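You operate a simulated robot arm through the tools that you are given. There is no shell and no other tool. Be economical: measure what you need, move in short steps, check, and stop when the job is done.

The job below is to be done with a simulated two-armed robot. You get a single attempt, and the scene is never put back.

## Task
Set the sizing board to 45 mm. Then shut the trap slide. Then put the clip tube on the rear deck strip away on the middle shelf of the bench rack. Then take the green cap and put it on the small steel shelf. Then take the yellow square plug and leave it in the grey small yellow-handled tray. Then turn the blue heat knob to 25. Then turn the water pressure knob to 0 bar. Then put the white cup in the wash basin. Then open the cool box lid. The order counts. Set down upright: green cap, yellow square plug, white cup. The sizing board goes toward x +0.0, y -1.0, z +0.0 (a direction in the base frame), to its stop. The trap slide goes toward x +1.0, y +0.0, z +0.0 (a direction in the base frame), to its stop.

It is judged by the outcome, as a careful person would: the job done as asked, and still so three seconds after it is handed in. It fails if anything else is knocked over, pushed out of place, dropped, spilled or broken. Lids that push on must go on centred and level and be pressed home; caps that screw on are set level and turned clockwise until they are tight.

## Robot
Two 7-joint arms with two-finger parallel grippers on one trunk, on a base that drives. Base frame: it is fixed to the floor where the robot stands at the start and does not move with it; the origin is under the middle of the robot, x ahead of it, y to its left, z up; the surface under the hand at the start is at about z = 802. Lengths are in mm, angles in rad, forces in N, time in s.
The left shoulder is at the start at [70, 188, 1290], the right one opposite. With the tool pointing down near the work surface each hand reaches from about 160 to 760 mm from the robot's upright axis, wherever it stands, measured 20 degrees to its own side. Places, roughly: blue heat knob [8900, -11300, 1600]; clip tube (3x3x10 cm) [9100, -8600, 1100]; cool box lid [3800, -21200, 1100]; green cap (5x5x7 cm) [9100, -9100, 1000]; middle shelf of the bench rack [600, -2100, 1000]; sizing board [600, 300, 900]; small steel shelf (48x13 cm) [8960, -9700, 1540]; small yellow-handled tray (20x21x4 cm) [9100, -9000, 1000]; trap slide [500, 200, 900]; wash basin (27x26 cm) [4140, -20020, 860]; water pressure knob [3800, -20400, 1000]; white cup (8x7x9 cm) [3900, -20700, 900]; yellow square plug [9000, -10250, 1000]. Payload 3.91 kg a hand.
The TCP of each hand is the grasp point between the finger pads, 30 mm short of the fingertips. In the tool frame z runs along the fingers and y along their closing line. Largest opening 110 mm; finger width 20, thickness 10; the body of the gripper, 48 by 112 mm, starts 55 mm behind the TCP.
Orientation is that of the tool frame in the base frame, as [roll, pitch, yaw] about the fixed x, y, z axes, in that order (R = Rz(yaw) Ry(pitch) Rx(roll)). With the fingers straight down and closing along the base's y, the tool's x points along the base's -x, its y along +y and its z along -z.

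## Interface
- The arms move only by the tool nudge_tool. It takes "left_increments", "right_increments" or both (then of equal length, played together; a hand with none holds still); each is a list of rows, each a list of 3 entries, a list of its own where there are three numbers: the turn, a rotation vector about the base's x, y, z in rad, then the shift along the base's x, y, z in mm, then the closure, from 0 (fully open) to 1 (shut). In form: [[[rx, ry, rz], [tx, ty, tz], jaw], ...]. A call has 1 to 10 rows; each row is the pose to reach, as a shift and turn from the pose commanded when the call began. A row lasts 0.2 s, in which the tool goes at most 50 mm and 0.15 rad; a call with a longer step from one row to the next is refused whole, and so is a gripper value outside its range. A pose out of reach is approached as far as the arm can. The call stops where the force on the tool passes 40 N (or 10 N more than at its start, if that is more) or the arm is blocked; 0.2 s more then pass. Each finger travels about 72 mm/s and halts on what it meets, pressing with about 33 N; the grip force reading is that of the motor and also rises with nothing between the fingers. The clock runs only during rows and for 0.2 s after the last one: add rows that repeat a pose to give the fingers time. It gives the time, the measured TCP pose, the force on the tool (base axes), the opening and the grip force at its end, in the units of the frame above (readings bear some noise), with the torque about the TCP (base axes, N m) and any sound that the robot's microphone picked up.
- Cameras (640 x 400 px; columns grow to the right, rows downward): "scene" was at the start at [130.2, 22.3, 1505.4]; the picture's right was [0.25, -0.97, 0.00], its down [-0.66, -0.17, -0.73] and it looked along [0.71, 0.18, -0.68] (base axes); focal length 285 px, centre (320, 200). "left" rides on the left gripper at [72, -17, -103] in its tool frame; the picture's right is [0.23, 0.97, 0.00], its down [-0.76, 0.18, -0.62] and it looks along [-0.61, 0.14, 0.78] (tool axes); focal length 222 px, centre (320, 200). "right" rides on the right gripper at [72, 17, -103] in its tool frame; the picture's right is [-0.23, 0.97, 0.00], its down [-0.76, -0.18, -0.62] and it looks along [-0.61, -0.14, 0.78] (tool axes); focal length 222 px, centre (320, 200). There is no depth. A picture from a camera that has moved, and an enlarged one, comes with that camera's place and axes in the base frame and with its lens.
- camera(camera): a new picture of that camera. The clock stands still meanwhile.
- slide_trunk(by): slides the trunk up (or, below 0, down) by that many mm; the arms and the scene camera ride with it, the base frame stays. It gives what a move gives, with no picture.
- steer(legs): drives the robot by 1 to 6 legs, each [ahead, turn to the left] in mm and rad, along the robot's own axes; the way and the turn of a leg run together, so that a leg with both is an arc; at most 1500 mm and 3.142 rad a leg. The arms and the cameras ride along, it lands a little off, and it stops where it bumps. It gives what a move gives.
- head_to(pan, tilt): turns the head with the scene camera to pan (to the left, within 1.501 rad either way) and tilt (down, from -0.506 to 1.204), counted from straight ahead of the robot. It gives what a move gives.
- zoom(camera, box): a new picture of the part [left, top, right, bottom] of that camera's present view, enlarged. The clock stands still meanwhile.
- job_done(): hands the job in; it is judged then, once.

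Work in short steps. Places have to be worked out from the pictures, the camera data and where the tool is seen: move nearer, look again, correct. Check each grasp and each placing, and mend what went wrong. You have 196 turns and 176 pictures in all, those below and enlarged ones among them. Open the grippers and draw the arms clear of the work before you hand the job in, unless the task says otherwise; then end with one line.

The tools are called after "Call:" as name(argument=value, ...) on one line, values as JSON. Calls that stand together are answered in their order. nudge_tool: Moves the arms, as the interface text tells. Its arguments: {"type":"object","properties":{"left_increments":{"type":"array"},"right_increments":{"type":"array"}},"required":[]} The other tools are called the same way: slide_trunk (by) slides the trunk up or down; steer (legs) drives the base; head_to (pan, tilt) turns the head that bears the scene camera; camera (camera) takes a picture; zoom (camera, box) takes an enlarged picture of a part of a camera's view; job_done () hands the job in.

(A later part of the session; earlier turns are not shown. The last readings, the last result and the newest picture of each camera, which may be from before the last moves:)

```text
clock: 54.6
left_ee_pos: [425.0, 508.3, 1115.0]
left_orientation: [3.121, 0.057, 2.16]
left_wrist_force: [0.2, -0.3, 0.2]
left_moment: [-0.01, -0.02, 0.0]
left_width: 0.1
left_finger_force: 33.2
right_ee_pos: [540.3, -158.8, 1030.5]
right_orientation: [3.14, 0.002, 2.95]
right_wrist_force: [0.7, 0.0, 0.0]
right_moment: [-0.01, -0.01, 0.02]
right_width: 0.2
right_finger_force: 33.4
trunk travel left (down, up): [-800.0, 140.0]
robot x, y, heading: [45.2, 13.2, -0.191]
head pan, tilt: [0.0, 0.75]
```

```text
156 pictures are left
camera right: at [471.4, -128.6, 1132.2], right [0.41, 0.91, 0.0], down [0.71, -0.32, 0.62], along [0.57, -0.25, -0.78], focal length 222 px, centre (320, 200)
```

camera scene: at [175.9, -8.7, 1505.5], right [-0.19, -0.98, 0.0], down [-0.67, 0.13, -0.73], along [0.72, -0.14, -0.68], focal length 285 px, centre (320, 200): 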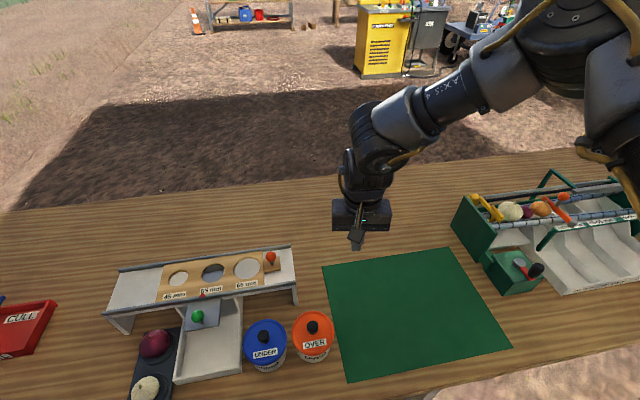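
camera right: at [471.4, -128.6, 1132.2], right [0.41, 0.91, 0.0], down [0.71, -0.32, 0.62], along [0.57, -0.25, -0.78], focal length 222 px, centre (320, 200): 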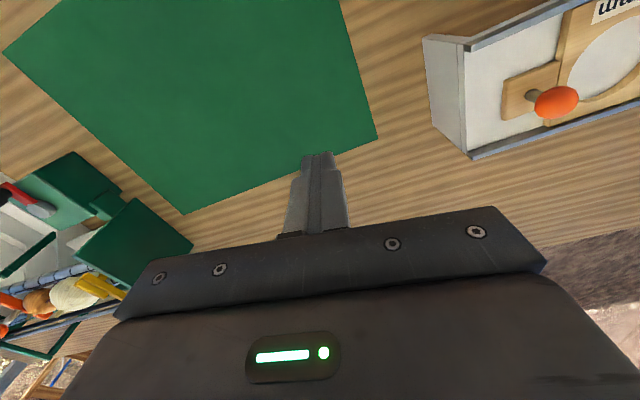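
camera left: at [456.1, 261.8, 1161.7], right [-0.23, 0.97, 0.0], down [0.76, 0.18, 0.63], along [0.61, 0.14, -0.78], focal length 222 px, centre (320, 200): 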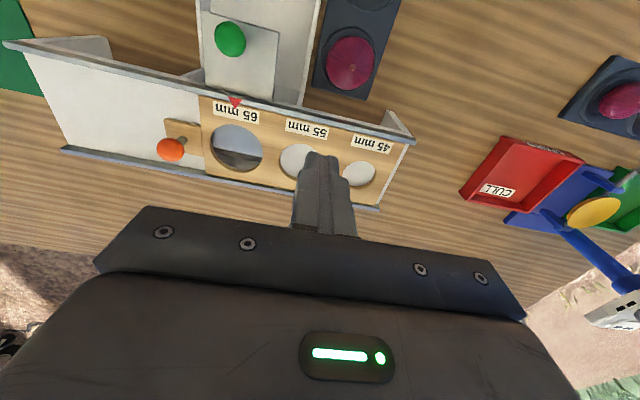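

The knob is now at about [602,32,935]. I carry the raised hand to its +y side.

Call:
nudge_tool(right_increments=[[[0, 0, 0], [0, 45, 0], 1], [[0, 0, 0], [0, 90, 0], 1], [[0, 0, 0], [10, 135, 0], 1], [[0, 0, 0], [30, 175, 0], 1], [[0, 0, 0], [50, 210, 0], 1], [[0, 0, 0], [63, 232, 0], 1], [[0, 0, 0], [63, 232, -40], 1], [[0, 0, 0], [63, 232, -60], 1], [[0, 0, 0], [63, 232, -78], 1]])

Call:
camera(camera="right")

```text
clock: 56.6
left_ee_pos: [425.2, 507.0, 1114.0]
left_orientation: [3.12, 0.054, 2.16]
left_wrist_force: [-0.5, 0.6, -0.4]
left_moment: [0.0, 0.0, 0.0]
left_width: 0.0
left_finger_force: 33.2
right_ee_pos: [562.5, 25.8, 963.7]
right_orientation: [3.132, 0.004, 2.949]
right_wrist_force: [0.1, 0.3, 0.6]
right_moment: [0.0, -0.01, 0.01]
right_width: 0.1
right_finger_force: 33.2
right hand out of reach, approached as far as the arm can: row 5, 6, 7, 8, 9
trunk travel left (down, up): [-800.0, 140.0]
robot x, y, heading: [46.3, 10.5, -0.187]
head pan, tilt: [0.0, 0.75]
```

```text
155 pictures are left
camera right: at [494.7, 56.3, 1067.9], right [0.41, 0.91, 0.01], down [0.71, -0.33, 0.62], along [0.57, -0.25, -0.78], focal length 222 px, centre (320, 200)
```

right: 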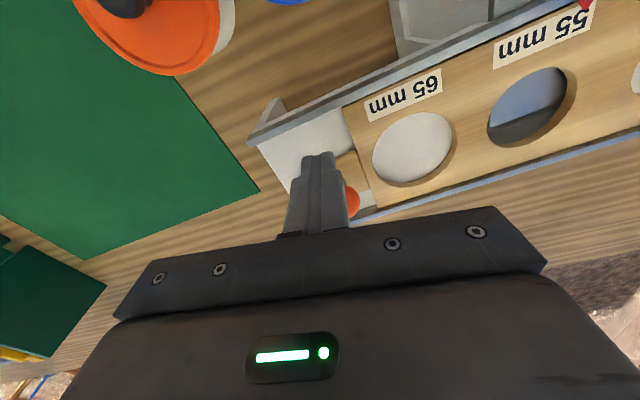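

The reach shrinks when the hand is low relative to the shoulder. So I raise both hands and lower the trunk 120.

Call:
nudge_tool(right_increments=[[[0, 0, 0], [0, 20, 45], 1], [[0, 0, 0], [0, 40, 90], 1], [[0, 0, 0], [0, 50, 135], 1], [[0, 0, 0], [0, 50, 160], 1]], left_increments=[[[0, 0, 0], [0, 0, 40], 1], [[0, 0, 0], [0, 0, 80], 1], [[0, 0, 0], [0, 0, 100], 1], [[0, 0, 0], [0, 0, 100], 1]])

Call:
slide_trunk(by=-120)

Call:
nudge_tool(right_increments=[[[0, 0, 0], [20, 0, 0], 1], [[0, 0, 0], [41, 0, 0], 1], [[0, 0, 0], [41, 0, -20], 1], [[0, 0, 0], [41, 0, -20], 1]])

```text
clock: 57.6
left_ee_pos: [424.2, 508.7, 1217.8]
left_orientation: [3.123, 0.056, 2.158]
left_wrist_force: [-0.3, 0.4, 0.3]
left_moment: [-0.01, -0.02, -0.02]
left_width: 0.0
left_finger_force: 33.1
right_ee_pos: [549.4, 56.6, 1125.8]
right_orientation: [3.136, 0.001, 2.95]
right_wrist_force: [-0.1, -0.2, 0.6]
right_moment: [0.03, -0.01, 0.02]
right_width: 0.1
right_finger_force: 33.1
right hand out of reach, approached as far as the arm can: row 1, 2, 3, 4
trunk travel left (down, up): [-800.0, 140.0]
robot x, y, heading: [45.4, 13.6, -0.192]
head pan, tilt: [0.0, 0.75]
```

```text
clock: 59.1
left_ee_pos: [424.1, 509.1, 1096.3]
left_orientation: [3.121, 0.054, 2.158]
left_wrist_force: [-0.6, -0.6, 0.5]
left_moment: [0.01, 0.0, -0.02]
left_width: 0.0
left_finger_force: 33.2
right_ee_pos: [551.4, 56.8, 1004.7]
right_orientation: [3.134, 0.004, 2.948]
right_wrist_force: [-0.4, -0.4, -1.0]
right_moment: [-0.01, -0.04, -0.01]
right_width: 0.0
right_finger_force: 32.9
trunk travel left (down, up): [-680.0, 260.0]
robot x, y, heading: [45.1, 13.4, -0.183]
head pan, tilt: [0.0, 0.75]
```

```text
clock: 60.1
left_ee_pos: [424.0, 509.4, 1096.0]
left_orientation: [3.12, 0.055, 2.158]
left_wrist_force: [0.5, 0.5, -0.8]
left_moment: [-0.01, 0.0, 0.0]
left_width: 0.0
left_finger_force: 33.3
right_ee_pos: [574.6, 37.4, 984.2]
right_orientation: [3.133, 0.003, 2.95]
right_wrist_force: [-0.4, -0.4, -0.5]
right_moment: [-0.01, 0.0, 0.02]
right_width: 0.0
right_finger_force: 32.9
right hand out of reach, approached as far as the arm can: row 1, 2, 3, 4
trunk travel left (down, up): [-680.0, 260.0]
robot x, y, heading: [46.2, 11.7, -0.19]
head pan, tilt: [0.0, 0.75]
```

I test whether the right hand's yaw changes its limit: rotate −1.0 rad and push toward the target, then look.

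Call:
nudge_tool(right_increments=[[[0, 0, -0.15], [-10, 0, 20], 1], [[0, 0, -0.3], [-10, 0, 20], 1], [[0, 0, -0.45], [-10, 0, 20], 1], [[0, 0, -0.6], [-10, 0, 20], 1], [[0, 0, -0.75], [-10, 0, 20], 1], [[0, 0, -0.9], [-10, 0, 20], 1], [[0, 0, -1.0], [10, 20, 20], 1], [[0, 0, -1.0], [30, 40, 20], 1], [[0, 0, -1.0], [50, 60, 20], 1], [[0, 0, -1.0], [50, 60, 20], 1]])

Call:
nudge_tool(right_increments=[[[0, 0, 0.15], [0, -20, 0], 1], [[0, 0, 0.3], [0, -20, 0], 1], [[0, 0, 0.45], [0, -20, 0], 1], [[0, 0, 0.6], [0, -20, 0], 1], [[0, 0, 0.75], [0, -20, 0], 1], [[0, 0, 0.9], [0, -20, 0], 1], [[0, 0, 1.05], [0, -20, 0], 1], [[0, 0, 1.2], [0, -20, 0], 1], [[0, 0, 1.35], [0, -20, 0], 1], [[0, 0, 1.5], [0, -20, 0], 1]])

Call:
nudge_tool(right_increments=[[[0, 0, 0.15], [0, 0, 0], 1], [[0, 0, 0.3], [0, 0, 0], 1], [[0, 0, 0.45], [20, 20, 0], 1], [[0, 0, 0.5], [40, 40, 0], 1], [[0, 0, 0.5], [60, 60, 0], 1], [[0, 0, 0.5], [60, 60, 0], 1]])

```text
clock: 62.3
left_ee_pos: [424.5, 507.3, 1096.7]
left_orientation: [3.122, 0.054, 2.159]
left_wrist_force: [-0.2, 0.0, -0.3]
left_moment: [0.0, 0.04, -0.04]
left_width: 0.0
left_finger_force: 32.8
right_ee_pos: [574.8, 41.5, 1005.3]
right_orientation: [3.134, 0.005, 1.948]
right_wrist_force: [0.9, -0.3, 0.2]
right_moment: [0.03, 0.0, 0.03]
right_width: 0.0
right_finger_force: 32.7
right hand out of reach, approached as far as the arm can: row 7, 8, 9, 10
trunk travel left (down, up): [-680.0, 260.0]
robot x, y, heading: [46.0, 13.3, -0.189]
head pan, tilt: [0.0, 0.75]
```

```text
clock: 64.7
left_ee_pos: [424.0, 507.6, 1097.5]
left_orientation: [3.123, 0.054, 2.159]
left_wrist_force: [0.1, -0.4, -0.8]
left_moment: [0.01, 0.02, -0.01]
left_width: 0.0
left_finger_force: 32.9
right_ee_pos: [535.7, -17.0, 990.7]
right_orientation: [3.031, -0.07, -2.896]
right_wrist_force: [-0.2, 0.7, 0.2]
right_moment: [-0.02, 0.01, -0.03]
right_width: 0.0
right_finger_force: 32.6
right hand out of reach, approached as far as the arm can: row 9, 10
trunk travel left (down, up): [-680.0, 260.0]
robot x, y, heading: [45.2, 15.4, -0.182]
head pan, tilt: [0.0, 0.75]
stopped in row 10 (right hand): the arm was blocked; the commanded pose is now the measured one
```

```text
clock: 65.3
left_ee_pos: [424.2, 507.2, 1096.2]
left_orientation: [3.121, 0.055, 2.158]
left_wrist_force: [0.6, -0.5, 0.0]
left_moment: [0.0, -0.01, 0.01]
left_width: 0.0
left_finger_force: 32.5
right_ee_pos: [463.1, 7.2, 984.9]
right_orientation: [2.85, -0.204, -2.693]
right_wrist_force: [-0.1, -0.8, 0.6]
right_moment: [0.01, -0.02, 0.02]
right_width: 0.2
right_finger_force: 32.9
right hand out of reach, approached as far as the arm can: row 1, 2, 3
trunk travel left (down, up): [-680.0, 260.0]
robot x, y, heading: [46.6, 11.6, -0.191]
head pan, tilt: [0.0, 0.75]
stopped in row 3 (right hand): the arm was blocked; the commanded pose is now the measured one
```

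Positive yaw hits the wrist limit. I look at the right arm's posture with the head panned right.

Call:
head_to(pan=-0.4, tilt=0.3)

Call:
camera(camera="scene")

```text
clock: 66.2
left_ee_pos: [424.5, 509.1, 1096.1]
left_orientation: [3.122, 0.054, 2.158]
left_wrist_force: [-0.3, -0.5, 0.4]
left_moment: [0.01, 0.04, 0.03]
left_width: 0.0
left_finger_force: 33.0
right_ee_pos: [462.2, 8.4, 984.3]
right_orientation: [2.851, -0.203, -2.694]
right_wrist_force: [0.2, 0.2, -0.4]
right_moment: [0.02, 0.03, 0.0]
right_width: 0.0
right_finger_force: 33.4
trunk travel left (down, up): [-680.0, 260.0]
robot x, y, heading: [43.4, 11.9, -0.198]
head pan, tilt: [-0.4, 0.3]
```

```text
154 pictures are left
camera scene: at [172.2, -45.6, 1425.8], right [-0.55, -0.83, 0.0], down [-0.25, 0.16, -0.96], along [0.8, -0.53, -0.3], focal length 285 px, centre (320, 200)
```

scene: 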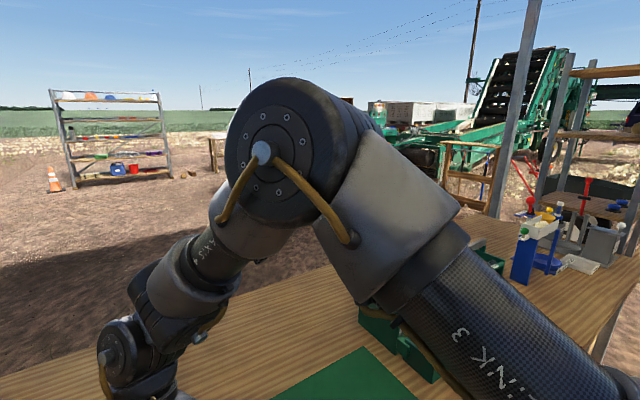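

The right hand got tilted at the wrist limit. I level it and turn its yaw back into the free range while raising it.

Call:
nudge_tool(right_increments=[[[-0.06, -0.1, 0], [0, -10, 30], 1], [[-0.12, -0.2, 0], [0, -20, 60], 1], [[-0.178, -0.306, 0], [0, -30, 80], 1], [[-0.178, -0.306, 0], [0, -30, 80], 1]])

Call:
nudge_tool(right_increments=[[[0, 0, -0.14], [0, 0, 0], 1], [[0, 0, -0.28], [0, 0, 0], 1], [[0, 0, -0.42], [0, 0, 0], 1], [[0, 0, -0.56], [0, 0, 0], 1], [[0, 0, -0.7], [0, 0, 0], 1], [[0, 0, -0.8], [0, 0, 0], 1]])

Call:
steer(legs=[[0, 0.39], [-140, 0], [0, -0.195], [132, 0]])

```text
clock: 66.9
left_ee_pos: [424.8, 508.7, 1096.1]
left_orientation: [3.123, 0.054, 2.159]
left_wrist_force: [-0.2, 0.6, 0.4]
left_moment: [-0.01, 0.02, -0.04]
left_width: 0.0
left_finger_force: 32.6
right_ee_pos: [440.0, -15.7, 988.8]
right_orientation: [2.919, -0.211, -2.734]
right_wrist_force: [0.1, 0.1, -0.1]
right_moment: [0.01, -0.01, 0.03]
right_width: 0.0
right_finger_force: 32.5
trunk travel left (down, up): [-680.0, 260.0]
robot x, y, heading: [44.4, 10.4, -0.187]
head pan, tilt: [-0.4, 0.3]
stopped in row 3 (right hand): the arm was blocked; the commanded pose is now the measured one
```

```text
clock: 68.3
left_ee_pos: [424.6, 508.2, 1096.7]
left_orientation: [3.121, 0.054, 2.16]
left_wrist_force: [0.7, 0.2, 0.6]
left_moment: [0.04, 0.0, -0.02]
left_width: 0.0
left_finger_force: 32.9
right_ee_pos: [439.1, -15.4, 988.3]
right_orientation: [2.925, -0.213, 2.753]
right_wrist_force: [0.2, 0.6, 0.9]
right_moment: [-0.01, 0.0, 0.0]
right_width: 0.0
right_finger_force: 33.0
trunk travel left (down, up): [-680.0, 260.0]
robot x, y, heading: [47.0, 15.2, -0.189]
head pan, tilt: [-0.4, 0.3]
```

```text
clock: 72.5
left_ee_pos: [317.1, 545.8, 1097.6]
left_orientation: [3.121, 0.055, 2.353]
left_wrist_force: [-0.2, 0.7, 0.7]
left_moment: [0.0, -0.02, 0.01]
left_width: 0.0
left_finger_force: 32.7
right_ee_pos: [433.4, 35.0, 988.8]
right_orientation: [2.926, -0.208, 2.946]
right_wrist_force: [-0.3, 0.6, 0.5]
right_moment: [-0.01, 0.0, 0.02]
right_width: 0.4
right_finger_force: 33.1
trunk travel left (down, up): [-680.0, 260.0]
robot x, y, heading: [43.2, -14.5, 0.007]
head pan, tilt: [-0.4, 0.3]
```

Base is now at (43,−14), heading 0. I level the hand in small steps and raise it.

Call:
nudge_tool(right_increments=[[[-0.085, -0.053, 0], [0, 0, 0], 1], [[-0.17, -0.107, 0], [0, 0, 0], 1], [[-0.253, -0.16, 0], [0, 0, 0], 1], [[-0.253, -0.16, 0], [0, 0, 40], 1], [[-0.253, -0.16, 0], [20, 0, 60], 1], [[-0.253, -0.16, 0], [40, 0, 60], 1]])

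Call:
camera(camera="scene")

```text
clock: 73.9
left_ee_pos: [320.0, 545.5, 1096.3]
left_orientation: [3.123, 0.055, 2.354]
left_wrist_force: [0.7, 0.1, 0.1]
left_moment: [-0.03, -0.01, -0.02]
left_width: 0.1
left_finger_force: 32.9
right_ee_pos: [473.2, 36.8, 1047.2]
right_orientation: [-3.139, -0.002, 2.922]
right_wrist_force: [0.1, -1.1, -0.7]
right_moment: [-0.01, 0.05, 0.01]
right_width: 0.0
right_finger_force: 32.5
trunk travel left (down, up): [-680.0, 260.0]
robot x, y, heading: [41.2, -14.6, 0.007]
head pan, tilt: [-0.4, 0.3]
```

```text
153 pictures are left
camera scene: at [178.7, -47.1, 1425.7], right [-0.38, -0.92, 0.0], down [-0.27, 0.11, -0.96], along [0.88, -0.37, -0.3], focal length 285 px, centre (320, 200)
```

scene: 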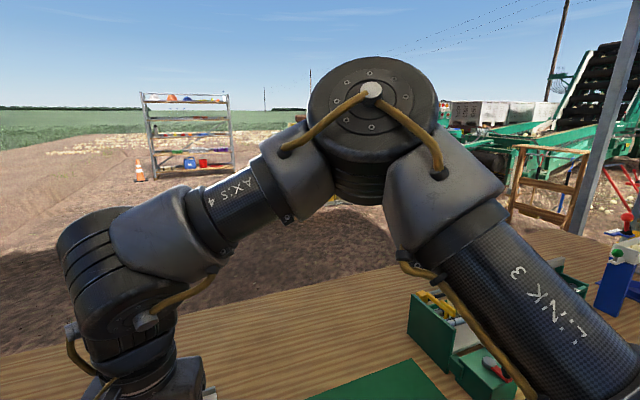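

The elbow posture changed and the hand is level again. I try reaching [602,65] now.

Call:
nudge_tool(right_increments=[[[0, 0, 0], [25, 8, 0], 1], [[0, 0, 0], [50, 16, 0], 1], [[0, 0, 0], [75, 24, 0], 1], [[0, 0, 0], [100, 28, 0], 1], [[0, 0, 0], [130, 32, -20], 1], [[0, 0, 0], [130, 32, -50], 1], [[0, 0, 0], [130, 32, -70], 1]])

```text
clock: 75.5
left_ee_pos: [318.3, 545.1, 1096.6]
left_orientation: [3.122, 0.054, 2.353]
left_wrist_force: [-0.6, -0.8, 0.4]
left_moment: [-0.01, -0.04, -0.02]
left_width: 0.2
left_finger_force: 32.5
right_ee_pos: [602.9, 66.1, 976.5]
right_orientation: [3.141, -0.003, 2.925]
right_wrist_force: [-1.0, -0.4, 0.3]
right_moment: [0.01, 0.01, 0.01]
right_width: 0.0
right_finger_force: 33.3
trunk travel left (down, up): [-680.0, 260.0]
robot x, y, heading: [44.6, -15.1, 0.012]
head pan, tilt: [-0.4, 0.3]
```

Reached. I lower beside the ball and push −y to the stop.

Call:
nudge_tool(right_increments=[[[0, 0, 0], [0, 0, -25], 1], [[0, 0, 0], [0, -15, -25], 1], [[0, 0, 0], [0, -30, -25], 1], [[0, 0, 0], [0, -42, -25], 1], [[0, 0, 0], [0, -54, -25], 1], [[0, 0, 0], [0, -66, -25], 1], [[0, 0, 0], [0, -78, -25], 1], [[0, 0, 0], [0, -90, -25], 1]])

Call:
head_to(pan=0.1, tilt=0.8)

Call:
camera(camera="scene")

```text
clock: 77.3
left_ee_pos: [320.0, 552.3, 1090.4]
left_orientation: [3.128, 0.059, 2.352]
left_wrist_force: [0.0, 0.2, -0.4]
left_moment: [0.02, -0.01, 0.0]
left_width: 0.0
left_finger_force: 32.8
right_ee_pos: [603.9, -13.5, 953.3]
right_orientation: [3.142, -0.005, 2.933]
right_wrist_force: [3.4, 33.6, -9.0]
right_moment: [0.61, -0.05, 0.02]
right_width: 0.0
right_finger_force: 33.3
trunk travel left (down, up): [-680.0, 260.0]
robot x, y, heading: [38.5, -10.7, 0.004]
head pan, tilt: [-0.4, 0.3]
```

```text
clock: 78.2
left_ee_pos: [319.2, 551.9, 1093.8]
left_orientation: [3.128, 0.058, 2.354]
left_wrist_force: [-0.2, -1.3, -0.1]
left_moment: [0.06, 0.01, 0.02]
left_width: 0.2
left_finger_force: 33.0
right_ee_pos: [602.7, -11.7, 953.5]
right_orientation: [3.141, -0.006, 2.935]
right_wrist_force: [-0.3, 42.5, -19.9]
right_moment: [0.85, -0.01, -0.05]
right_width: 0.0
right_finger_force: 33.0
trunk travel left (down, up): [-680.0, 260.0]
robot x, y, heading: [40.0, -16.5, 0.008]
head pan, tilt: [0.099, 0.799]
```

```text
152 pictures are left
camera scene: at [174.2, 19.3, 1382.1], right [0.1, -0.99, 0.02], down [-0.71, -0.09, -0.69], along [0.69, 0.06, -0.72], focal length 285 px, centre (320, 200)
```

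scene: 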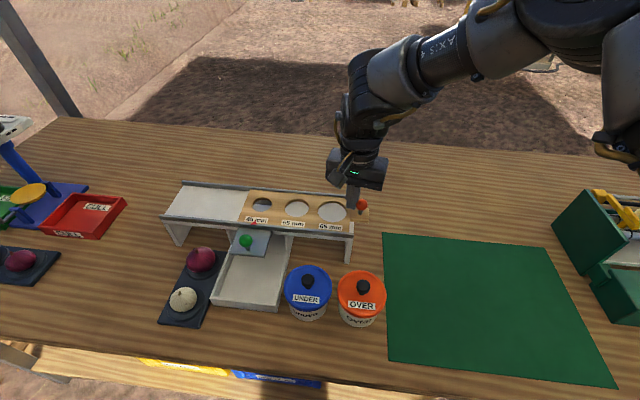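

It's pressing at the stop (≈40 N). I back off in +y, rise, and check the board alignment.

Call:
nudge_tool(right_increments=[[[0, 0, 0], [0, 15, 0], 1], [[0, 0, 0], [0, 40, 0], 1], [[0, 0, 0], [0, 45, 40], 1], [[0, 0, 0], [-30, 60, 70], 1], [[0, 0, 0], [-70, 70, 80], 1]])

Call:
zoom(camera="scene", box=[150, 160, 400, 330])

```text
clock: 79.4
left_ee_pos: [318.1, 545.8, 1096.2]
left_orientation: [3.121, 0.055, 2.353]
left_wrist_force: [-0.3, 0.7, -0.2]
left_moment: [0.01, 0.01, 0.01]
left_width: 0.0
left_finger_force: 32.8
right_ee_pos: [531.5, 48.5, 1032.9]
right_orientation: [3.141, -0.001, 2.922]
right_wrist_force: [0.2, -0.3, -0.4]
right_moment: [-0.02, -0.04, -0.03]
right_width: 0.0
right_finger_force: 33.3
trunk travel left (down, up): [-680.0, 260.0]
robot x, y, heading: [38.2, -14.2, 0.0]
head pan, tilt: [0.099, 0.799]
```

```text
2.35 times, centred on (275, 245) of scene
camera zoom: at [170.6, -2.1, 1381.6], right [0.1, -0.99, 0.0], down [-0.71, -0.08, -0.7], along [0.69, 0.07, -0.72], focal length 670 px, centre (426, 94)
```

zoom: 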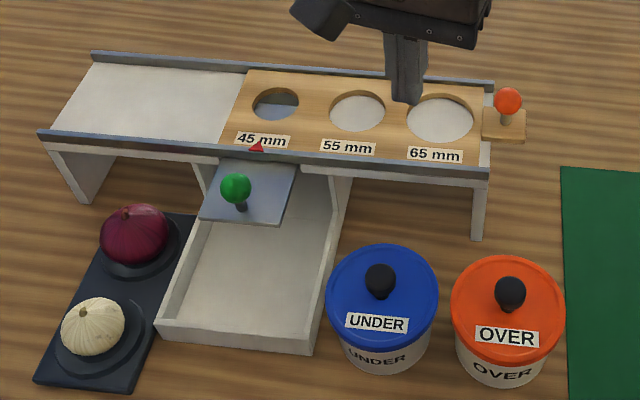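

The 45 mm hole is at the pointer. The green knob is at about [486,188,926]; I turn the base left 0.3 to bring it into the right arm's zone, then go behind it.

Call:
steer(legs=[[0, 0.3]])

Call:
camera(camera="right")

```text
clock: 80.8
left_ee_pos: [134.5, 601.5, 1096.2]
left_orientation: [3.12, 0.055, 2.659]
left_wrist_force: [0.4, -0.7, 0.6]
left_moment: [0.0, -0.02, 0.02]
left_width: 0.0
left_finger_force: 33.3
right_ee_pos: [491.5, 194.3, 1032.4]
right_orientation: [3.141, -0.002, -3.051]
right_wrist_force: [0.2, -0.6, 0.7]
right_moment: [-0.02, -0.01, 0.02]
right_width: 0.0
right_finger_force: 33.5
trunk travel left (down, up): [-680.0, 260.0]
robot x, y, heading: [42.5, -16.0, 0.318]
head pan, tilt: [0.099, 0.799]
```

```text
150 pictures are left
camera right: at [417.4, 204.5, 1135.3], right [0.14, 0.99, 0.0], down [0.78, -0.11, 0.62], along [0.62, -0.09, -0.78], focal length 222 px, centre (320, 200)
```

right: 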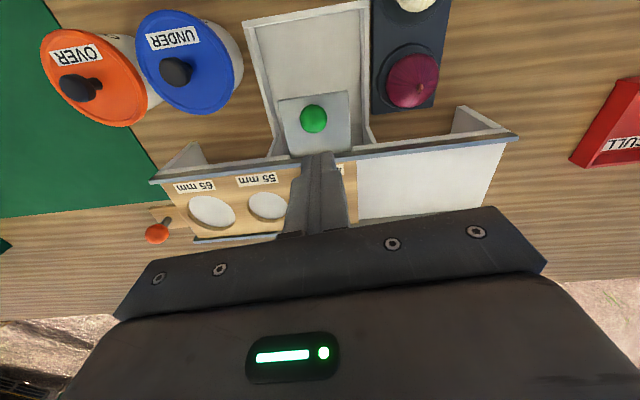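

Green ball confirmed at [486,188,926]. I move behind it, lower to tip z≈920, and check.

Call:
nudge_tool(right_increments=[[[0, 0, 0], [-20, -6, 0], 1], [[0, 0, 0], [-41, -6, 0], 1], [[0, 0, 0], [-42, -6, -30], 1], [[0, 0, 0], [-42, -6, -60], 1], [[0, 0, 0], [-42, -6, -82], 1]])

Call:
camera(camera="right")

```text
clock: 82.0
left_ee_pos: [135.2, 602.1, 1096.2]
left_orientation: [3.123, 0.054, 2.659]
left_wrist_force: [1.4, 0.2, -0.5]
left_moment: [0.0, -0.04, 0.0]
left_width: 0.0
left_finger_force: 33.3
right_ee_pos: [451.9, 186.9, 947.2]
right_orientation: [-3.141, -0.001, -3.052]
right_wrist_force: [-0.1, -0.1, -0.3]
right_moment: [0.01, -0.04, 0.01]
right_width: 0.0
right_finger_force: 33.6
trunk travel left (down, up): [-680.0, 260.0]
robot x, y, heading: [40.3, -12.7, 0.311]
head pan, tilt: [0.099, 0.799]
```

```text
149 pictures are left
camera right: at [376.9, 199.2, 1051.5], right [0.14, 0.99, 0.0], down [0.78, -0.11, 0.62], along [0.62, -0.09, -0.78], focal length 222 px, centre (320, 200)
```

right: 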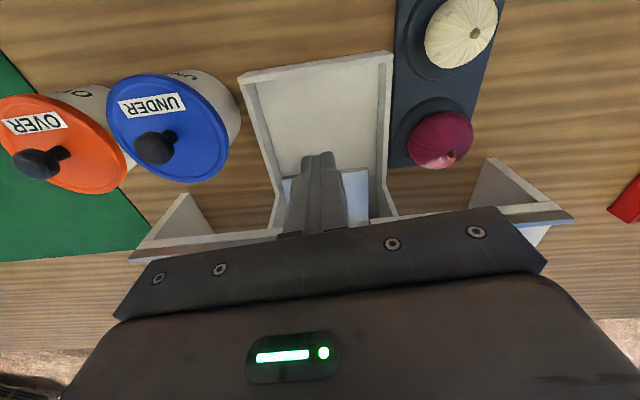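

Finger is right behind the knob. I push +x to the stop.

Call:
nudge_tool(right_increments=[[[0, 0, 0], [14, 1, 0], 1], [[0, 0, 0], [28, 1, 0], 1], [[0, 0, 0], [42, 1, 0], 1], [[0, 0, 0], [54, 1, 0], 1], [[0, 0, 0], [66, 1, 0], 1], [[0, 0, 0], [78, 1, 0], 1], [[0, 0, 0], [90, 1, 0], 1]])

Call:
zoom(camera="scene", box=[200, 160, 450, 330])

```text
clock: 83.2
left_ee_pos: [131.7, 602.4, 1097.2]
left_orientation: [3.123, 0.056, 2.662]
left_wrist_force: [0.3, 1.1, 0.3]
left_moment: [0.0, 0.05, 0.05]
left_width: 0.0
left_finger_force: 33.2
right_ee_pos: [495.3, 190.5, 947.1]
right_orientation: [-3.139, -0.032, -3.03]
right_wrist_force: [-26.5, -3.1, 10.6]
right_moment: [-0.08, 0.4, -0.07]
right_width: 0.3
right_finger_force: 32.7
trunk travel left (down, up): [-680.0, 260.0]
robot x, y, heading: [40.4, -13.3, 0.316]
head pan, tilt: [0.099, 0.799]
stopped in row 5 (right hand): the force on the tool passed its limit at 47 N (the readings are from after the stop); the commanded pose is now the measured one
```

```text
2.35 times, centred on (325, 245) of scene
camera zoom: at [160.6, 35.7, 1381.8], right [0.4, -0.92, 0.0], down [-0.66, -0.29, -0.7], along [0.64, 0.28, -0.72], focal length 670 px, centre (308, 94)
```

zoom: 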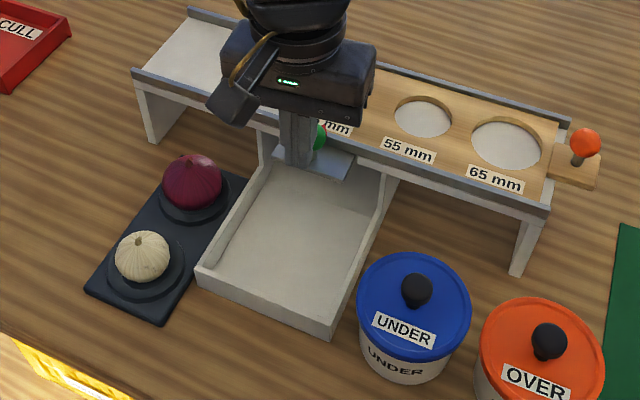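

Force limit reached at x≈495. I back off and look whether that is the slide's stop.

Call:
nudge_tool(right_increments=[[[0, 0, 0], [-15, 0, 0], 1], [[0, 0, 0], [-40, 0, 0], 1], [[0, 0, 0], [-50, 0, 40], 1], [[0, 0, 0], [-60, 0, 80], 1]])

Call:
zoom(camera="scene", box=[200, 160, 450, 330])

Call:
camera(camera="right")

```text
clock: 84.2
left_ee_pos: [132.7, 602.4, 1096.3]
left_orientation: [3.12, 0.054, 2.662]
left_wrist_force: [-0.4, 0.2, -0.1]
left_moment: [0.03, 0.0, 0.0]
left_width: 0.1
left_finger_force: 33.0
right_ee_pos: [441.4, 188.5, 1029.5]
right_orientation: [-3.139, -0.022, -3.038]
right_wrist_force: [0.3, 0.4, 0.1]
right_moment: [0.01, -0.01, 0.04]
right_width: 0.0
right_finger_force: 32.8
trunk travel left (down, up): [-680.0, 260.0]
robot x, y, heading: [36.7, -15.9, 0.318]
head pan, tilt: [0.099, 0.799]
```

```text
2.35 times, centred on (325, 245) of scene
camera zoom: at [161.1, 35.3, 1381.5], right [0.4, -0.92, 0.0], down [-0.66, -0.29, -0.7], along [0.64, 0.28, -0.72], focal length 670 px, centre (308, 94)
```

zoom: 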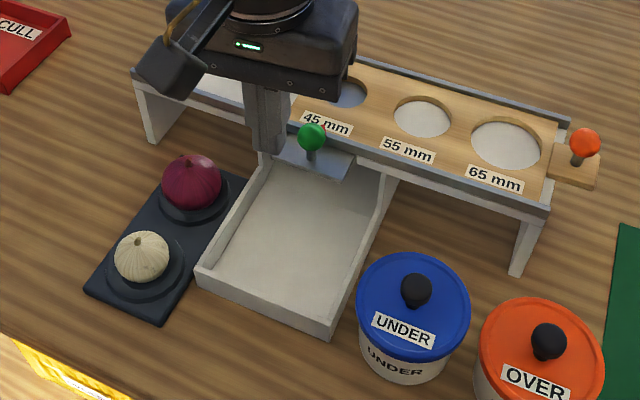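

```text
146 pictures are left
camera right: at [369.9, 198.9, 1132.8], right [0.13, 0.99, -0.01], down [0.79, -0.09, 0.61], along [0.6, -0.08, -0.79], focal length 222 px, centre (320, 200)
```

right: 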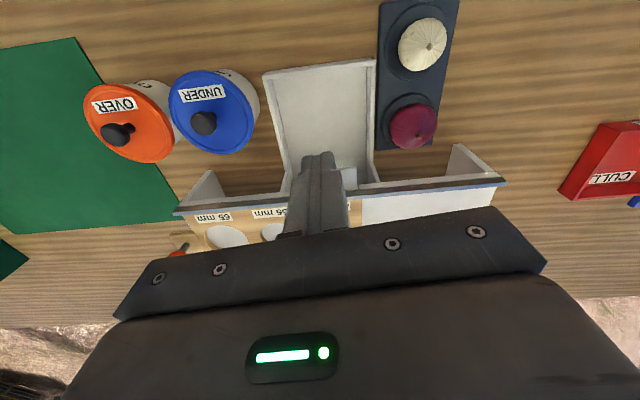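

I enlarge the region between knob, rail and the 45 hole.

Call:
zoom(camera="scene", box=[295, 185, 375, 245])

```text
6.67 times, centred on (335, 215) of scene
camera zoom: at [161.1, 35.3, 1381.5], right [0.4, -0.92, 0.0], down [-0.66, -0.29, -0.7], along [0.64, 0.28, -0.72], focal length 1900 px, centre (220, 100)
```

zoom: 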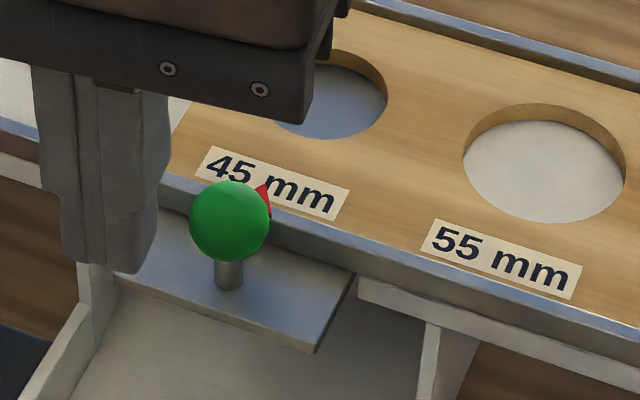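

The 45 hole is now fully covered by the plate. I push once more, slowly, to confirm it is at its stop.

Call:
nudge_tool(right_increments=[[[0, 0, 0], [0, 0, -40], 1], [[0, 0, 0], [0, 0, -80], 1], [[0, 0, 0], [35, 0, -81], 1], [[0, 0, 0], [45, 0, -81], 1], [[0, 0, 0], [50, 0, -81], 1], [[0, 0, 0], [55, 0, -81], 1], [[0, 0, 0], [60, 0, -81], 1], [[0, 0, 0], [65, 0, -81], 1], [[0, 0, 0], [70, 0, -81], 1]])

Call:
nudge_tool(right_increments=[[[0, 0, 0], [-15, 0, 0], 1], [[0, 0, 0], [-40, 0, 0], 1], [[0, 0, 0], [-50, 0, 40], 1], [[0, 0, 0], [-60, -30, 80], 1], [[0, 0, 0], [-80, -70, 100], 1], [[0, 0, 0], [-90, -110, 100], 1]])

Call:
zoom(camera="scene", box=[200, 160, 450, 330])

```text
clock: 86.0
left_ee_pos: [130.5, 601.2, 1096.7]
left_orientation: [3.121, 0.055, 2.664]
left_wrist_force: [0.4, 0.1, -0.3]
left_moment: [0.0, 0.02, -0.01]
left_width: 0.0
left_finger_force: 33.0
right_ee_pos: [496.5, 190.3, 945.8]
right_orientation: [-3.138, -0.044, -3.019]
right_wrist_force: [-22.5, -1.3, 10.0]
right_moment: [-0.11, 0.28, -0.06]
right_width: 0.2
right_finger_force: 32.9
trunk travel left (down, up): [-680.0, 260.0]
robot x, y, heading: [42.1, -11.0, 0.314]
head pan, tilt: [0.099, 0.799]
stopped in row 9 (right hand): the force on the tool passed its limit at 44 N (the readings are from after the stop); the commanded pose is now the measured one
```

```text
refused: row 4 steps farther than a row can; nothing moved
```

```text
2.35 times, centred on (325, 245) of scene
camera zoom: at [159.8, 35.1, 1381.9], right [0.4, -0.91, 0.0], down [-0.66, -0.29, -0.7], along [0.64, 0.28, -0.72], focal length 670 px, centre (308, 94)
```

zoom: 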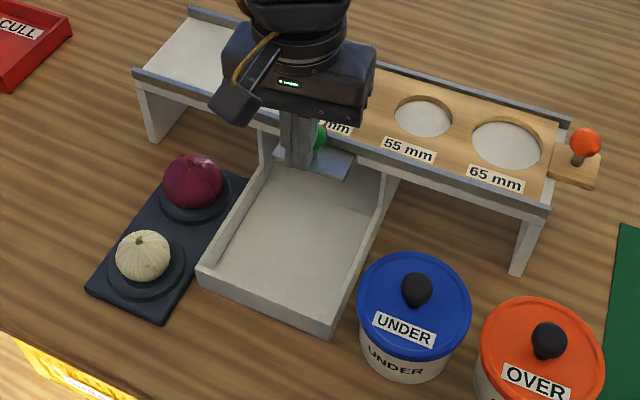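

Same stop at 496, so the slide is shut. I retract the right arm, then back away from the table and look around.

Call:
nudge_tool(right_increments=[[[0, 0, 0], [-15, 0, 0], 1], [[0, 0, 0], [-40, 0, 0], 1], [[0, 0, 0], [-50, 0, 40], 1], [[0, 0, 0], [-50, 0, 80], 1], [[0, 0, 0], [-60, 0, 120], 1], [[0, 0, 0], [-70, 0, 160], 1]])

Call:
steer(legs=[[-500, 0], [0, -0.8]])

Call:
head_to(pan=-0.3, tilt=0.1)

Call:
camera(camera="scene")

```text
clock: 87.4
left_ee_pos: [131.5, 602.6, 1097.1]
left_orientation: [3.119, 0.056, 2.663]
left_wrist_force: [0.0, 0.6, 0.2]
left_moment: [0.01, -0.01, 0.02]
left_width: 0.0
left_finger_force: 32.4
right_ee_pos: [429.5, 189.9, 1105.4]
right_orientation: [-3.136, -0.034, -3.028]
right_wrist_force: [0.1, 0.7, -0.3]
right_moment: [0.01, -0.02, -0.01]
right_width: 0.0
right_finger_force: 32.7
trunk travel left (down, up): [-680.0, 260.0]
robot x, y, heading: [41.1, -16.1, 0.319]
head pan, tilt: [0.099, 0.799]
```

```text
clock: 92.4
left_ee_pos: [67.0, 201.4, 1095.8]
left_orientation: [3.123, 0.055, 1.876]
left_wrist_force: [0.3, 0.6, 0.4]
left_moment: [0.0, -0.02, 0.01]
left_width: 0.0
left_finger_force: 33.1
right_ee_pos: [-14.8, -302.1, 1104.9]
right_orientation: [-3.136, -0.036, 2.471]
right_wrist_force: [-0.8, -0.8, -0.6]
right_moment: [-0.02, 0.01, 0.01]
right_width: 0.0
right_finger_force: 33.3
trunk travel left (down, up): [-680.0, 260.0]
robot x, y, heading: [-431.3, -172.1, -0.469]
head pan, tilt: [0.099, 0.799]
```

```text
clock: 93.5
left_ee_pos: [66.3, 200.8, 1096.5]
left_orientation: [3.122, 0.054, 1.875]
left_wrist_force: [1.1, -0.1, 0.0]
left_moment: [0.01, -0.01, 0.0]
left_width: 0.0
left_finger_force: 33.2
right_ee_pos: [-14.6, -301.3, 1105.0]
right_orientation: [-3.136, -0.036, 2.469]
right_wrist_force: [0.2, 0.8, -0.8]
right_moment: [0.0, -0.01, -0.02]
right_width: 0.2
right_finger_force: 32.9
trunk travel left (down, up): [-680.0, 260.0]
robot x, y, heading: [-433.8, -168.3, -0.471]
head pan, tilt: [-0.3, 0.099]
```

```text
143 pictures are left
camera scene: at [-324.2, -254.3, 1444.4], right [-0.7, -0.72, 0.0], down [-0.07, 0.07, -0.99], along [0.71, -0.69, -0.1], focal length 285 px, centre (320, 200)
```

scene: 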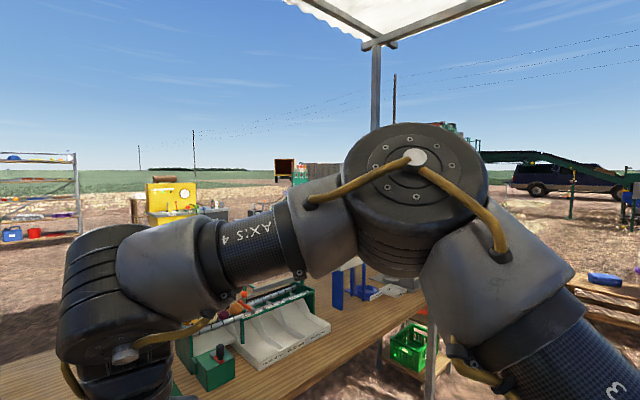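

The bench continues toward −y. I drive along it to near y≈−2000 to see the bench rack on the way.

Call:
steer(legs=[[0, -1.1], [1500, 0], [300, 0]])

Call:
head_to(pan=1.3, tilt=0.35)

Call:
camera(camera="scene")

Call:
head_to(pan=0.4, tilt=0.1)

Call:
camera(camera="scene")

```text
clock: 105.5
left_ee_pos: [71.6, -2275.5, 1096.7]
left_orientation: [3.121, 0.053, 0.748]
left_wrist_force: [-0.2, 0.2, 0.3]
left_moment: [0.01, 0.0, 0.01]
left_width: 0.2
left_finger_force: 33.1
right_ee_pos: [-417.7, -2417.9, 1105.6]
right_orientation: [-3.137, -0.035, 1.342]
right_wrist_force: [0.4, -0.3, 0.3]
right_moment: [0.0, 0.02, -0.03]
right_width: 0.0
right_finger_force: 32.9
trunk travel left (down, up): [-680.0, 260.0]
robot x, y, heading: [-478.5, -1982.2, -1.599]
head pan, tilt: [-0.3, 0.099]
```

```text
clock: 107.1
left_ee_pos: [71.7, -2277.5, 1096.3]
left_orientation: [3.123, 0.054, 0.749]
left_wrist_force: [0.1, -0.1, -0.4]
left_moment: [0.01, -0.01, -0.03]
left_width: 0.0
left_finger_force: 32.9
right_ee_pos: [-418.5, -2418.5, 1105.1]
right_orientation: [-3.135, -0.036, 1.342]
right_wrist_force: [0.6, -0.2, -0.9]
right_moment: [0.02, -0.03, 0.01]
right_width: 0.1
right_finger_force: 33.0
trunk travel left (down, up): [-680.0, 260.0]
robot x, y, heading: [-475.3, -1981.9, -1.597]
head pan, tilt: [1.3, 0.351]
```

```text
142 pictures are left
camera scene: at [-390.2, -2058.6, 1421.1], right [-0.29, -0.96, 0.0], down [-0.33, 0.1, -0.94], along [0.9, -0.28, -0.34], focal length 285 px, centre (320, 200)
```

scene: 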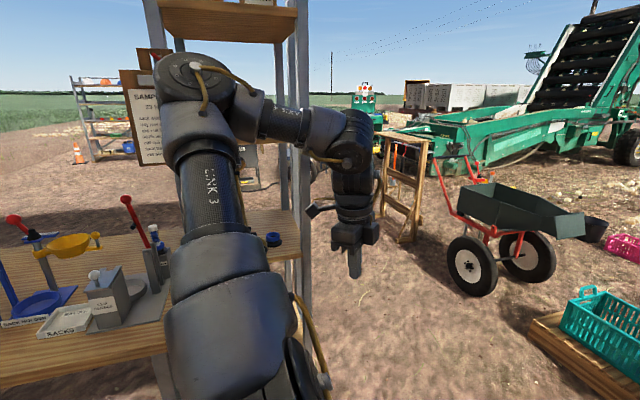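

```text
clock: 108.3
left_ee_pos: [70.4, -2276.9, 1096.3]
left_orientation: [3.123, 0.055, 0.749]
left_wrist_force: [-0.2, -0.1, -0.2]
left_moment: [-0.02, 0.02, -0.03]
left_width: 0.1
left_finger_force: 32.8
right_ee_pos: [-417.5, -2418.9, 1104.3]
right_orientation: [-3.136, -0.034, 1.34]
right_wrist_force: [0.5, -0.1, 0.2]
right_moment: [-0.01, 0.01, 0.03]
right_width: 0.0
right_finger_force: 33.1
trunk travel left (down, up): [-680.0, 260.0]
robot x, y, heading: [-477.6, -1978.0, -1.601]
head pan, tilt: [0.4, 0.099]
```

```text
141 pictures are left
camera scene: at [-445.7, -2116.9, 1444.5], right [-0.93, -0.36, 0.0], down [-0.04, 0.09, -0.99], along [0.36, -0.93, -0.1], focal length 285 px, centre (320, 200)
```

scene: 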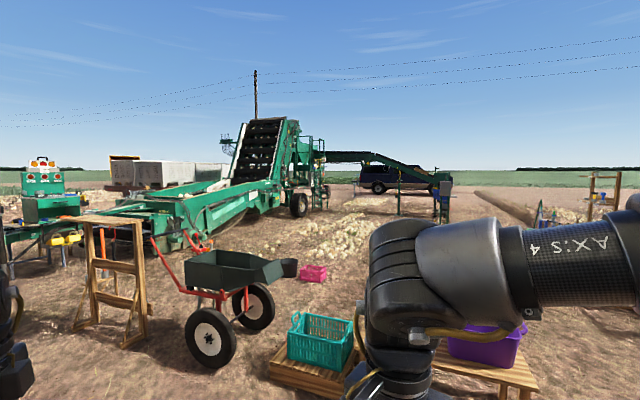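

The rack stands at the bench end; the harvester lies beyond. I move to y≈−2850 and face +x to view the passage.

Call:
steer(legs=[[850, 0], [0, 1.6]])

Call:
head_to(pan=0.15, tilt=0.15)

Call:
camera(camera="scene")

Call:
head_to(pan=-0.6, tilt=0.15)

Call:
camera(camera="scene")

```text
clock: 116.7
left_ee_pos: [-233.7, -2263.1, 1097.6]
left_orientation: [3.122, 0.055, 2.373]
left_wrist_force: [0.1, -0.3, -0.4]
left_moment: [-0.01, 0.04, 0.01]
left_width: 0.0
left_finger_force: 33.1
right_ee_pos: [-63.3, -2742.6, 1105.7]
right_orientation: [-3.137, -0.034, 2.968]
right_wrist_force: [0.3, -0.5, 0.5]
right_moment: [0.0, 0.02, 0.0]
right_width: 0.0
right_finger_force: 33.0
trunk travel left (down, up): [-680.0, 260.0]
robot x, y, heading: [-490.4, -2824.6, 0.024]
head pan, tilt: [0.4, 0.099]
```

```text
clock: 117.5
left_ee_pos: [-232.5, -2262.2, 1097.4]
left_orientation: [3.123, 0.055, 2.374]
left_wrist_force: [-0.7, 0.3, 0.3]
left_moment: [0.01, 0.0, -0.02]
left_width: 0.0
left_finger_force: 32.9
right_ee_pos: [-62.7, -2743.2, 1104.7]
right_orientation: [-3.137, -0.035, 2.966]
right_wrist_force: [-0.7, -0.1, -0.8]
right_moment: [-0.02, -0.04, 0.05]
right_width: 0.0
right_finger_force: 33.1
trunk travel left (down, up): [-680.0, 260.0]
robot x, y, heading: [-500.2, -2829.5, 0.025]
head pan, tilt: [0.15, 0.15]
```

```text
140 pictures are left
camera scene: at [-355.3, -2807.1, 1439.8], right [0.18, -0.98, 0.0], down [-0.15, -0.03, -0.99], along [0.97, 0.17, -0.15], focal length 285 px, centre (320, 200)
```

scene: 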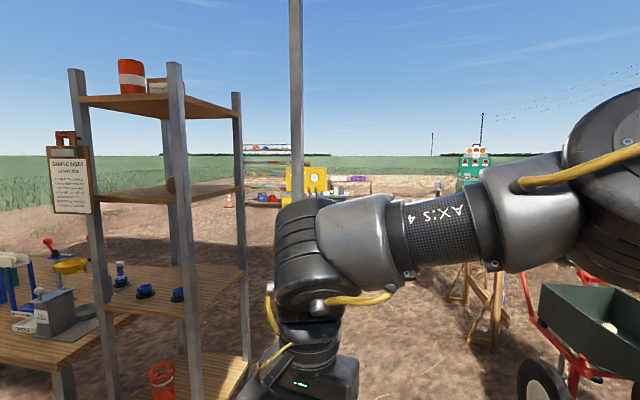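

```text
clock: 118.6
left_ee_pos: [-232.1, -2262.1, 1095.4]
left_orientation: [3.123, 0.053, 2.374]
left_wrist_force: [-0.2, -0.4, -0.7]
left_moment: [-0.05, 0.04, 0.01]
left_width: 0.1
left_finger_force: 32.9
right_ee_pos: [-63.4, -2742.2, 1105.6]
right_orientation: [-3.137, -0.035, 2.968]
right_wrist_force: [0.0, 0.8, 0.0]
right_moment: [0.04, -0.02, 0.04]
right_width: 0.1
right_finger_force: 33.2
trunk travel left (down, up): [-680.0, 260.0]
robot x, y, heading: [-496.9, -2830.3, 0.023]
head pan, tilt: [-0.6, 0.15]
```

```text
139 pictures are left
camera scene: at [-368.6, -2873.8, 1439.8], right [-0.54, -0.84, 0.0], down [-0.13, 0.08, -0.99], along [0.83, -0.54, -0.15], focal length 285 px, centre (320, 200)
```

scene: 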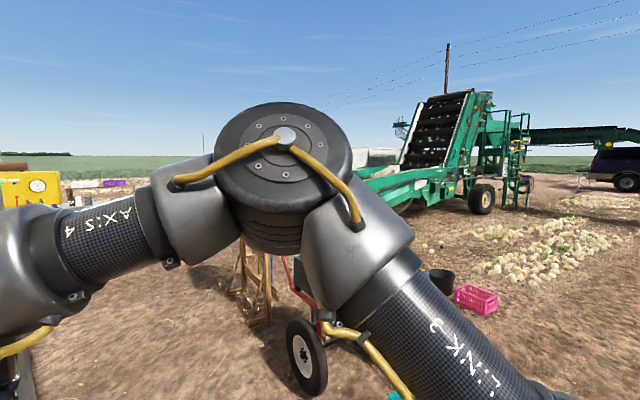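

The way east along y≈−2850 lies between the rack posts and the wooden A-frame. I tuck the left hand in, then drive through.

Call:
nudge_tool(left_increments=[[[0, 0, 0], [20, -30, 10], 1], [[0, 0, 0], [40, -60, 20], 1], [[0, 0, 0], [60, -90, 30], 1], [[0, 0, 0], [80, -120, 40], 1], [[0, 0, 0], [100, -150, 50], 1], [[0, 0, 0], [115, -175, 50], 1]])

Call:
steer(legs=[[0, -0.07], [1500, 0], [1500, 0], [1500, 0]])

Call:
head_to(pan=-0.7, tilt=0.1)

Call:
camera(camera="scene")

Call:
head_to(pan=0.3, tilt=0.1)

Call:
camera(camera="scene")

```text
clock: 120.0
left_ee_pos: [-116.5, -2437.6, 1145.5]
left_orientation: [3.122, 0.052, 2.375]
left_wrist_force: [0.4, -0.1, 0.1]
left_moment: [-0.04, 0.02, 0.01]
left_width: 0.0
left_finger_force: 33.1
right_ee_pos: [-62.1, -2744.1, 1105.1]
right_orientation: [-3.139, -0.036, 2.967]
right_wrist_force: [-0.2, 0.4, 0.2]
right_moment: [0.0, 0.02, 0.0]
right_width: 0.0
right_finger_force: 32.7
trunk travel left (down, up): [-680.0, 260.0]
robot x, y, heading: [-497.3, -2825.7, 0.029]
head pan, tilt: [-0.6, 0.15]
```

```text
clock: 126.8
left_ee_pos: [1288.8, -2519.6, 1148.0]
left_orientation: [3.116, 0.053, 2.309]
left_wrist_force: [0.1, -0.8, -0.5]
left_moment: [-0.04, -0.01, -0.01]
left_width: 0.0
left_finger_force: 32.9
right_ee_pos: [1323.4, -2828.1, 1104.9]
right_orientation: [-3.139, -0.035, 2.903]
right_wrist_force: [0.0, -0.5, -0.2]
right_moment: [-0.02, -0.01, 0.0]
right_width: 0.1
right_finger_force: 32.5
trunk travel left (down, up): [-680.0, 260.0]
robot x, y, heading: [886.8, -2882.7, -0.034]
head pan, tilt: [-0.6, 0.15]
stopped in leg 2: the robot was blocked; the commanded pose is now the measured one
```

```text
clock: 127.5
left_ee_pos: [1289.2, -2520.4, 1147.3]
left_orientation: [3.118, 0.055, 2.308]
left_wrist_force: [0.1, 0.8, 0.1]
left_moment: [-0.01, -0.02, 0.02]
left_width: 0.0
left_finger_force: 33.0
right_ee_pos: [1324.3, -2827.8, 1105.6]
right_orientation: [-3.138, -0.036, 2.905]
right_wrist_force: [0.5, -0.7, -0.1]
right_moment: [0.01, 0.01, -0.03]
right_width: 0.2
right_finger_force: 32.9
trunk travel left (down, up): [-680.0, 260.0]
robot x, y, heading: [889.5, -2882.2, -0.036]
head pan, tilt: [-0.7, 0.099]
```

```text
138 pictures are left
camera scene: at [1004.6, -2947.0, 1444.6], right [-0.67, -0.74, 0.0], down [-0.07, 0.07, -0.99], along [0.74, -0.67, -0.1], focal length 285 px, centre (320, 200)
```

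scene: 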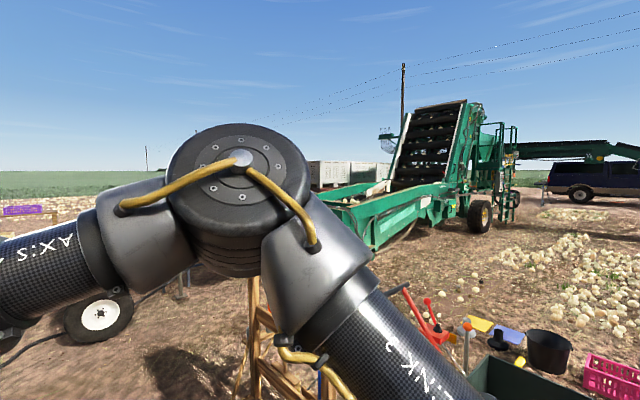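

```text
clock: 128.8
left_ee_pos: [1290.0, -2520.3, 1146.9]
left_orientation: [3.118, 0.053, 2.309]
left_wrist_force: [0.8, 1.3, 0.0]
left_moment: [0.02, 0.02, 0.01]
left_width: 0.0
left_finger_force: 32.4
right_ee_pos: [1324.7, -2829.1, 1105.3]
right_orientation: [-3.14, -0.036, 2.905]
right_wrist_force: [-0.6, 0.5, -0.5]
right_moment: [-0.01, 0.01, 0.02]
right_width: 0.0
right_finger_force: 33.0
trunk travel left (down, up): [-680.0, 260.0]
robot x, y, heading: [885.9, -2879.8, -0.033]
head pan, tilt: [0.3, 0.099]
```

```text
137 pictures are left
camera scene: at [1025.1, -2861.3, 1444.8], right [0.26, -0.97, 0.0], down [-0.09, -0.02, -1.0], along [0.96, 0.26, -0.1], focal length 285 px, centre (320, 200)
```

scene: 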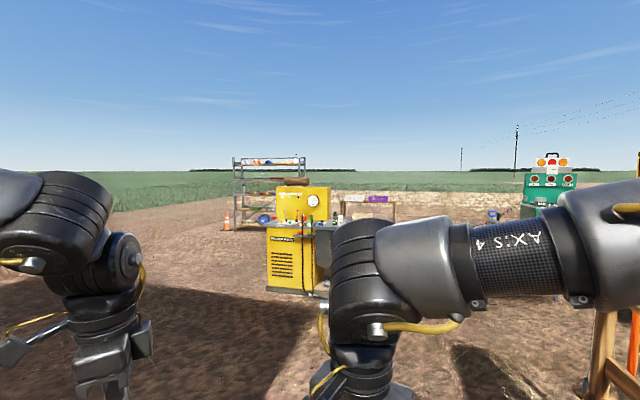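

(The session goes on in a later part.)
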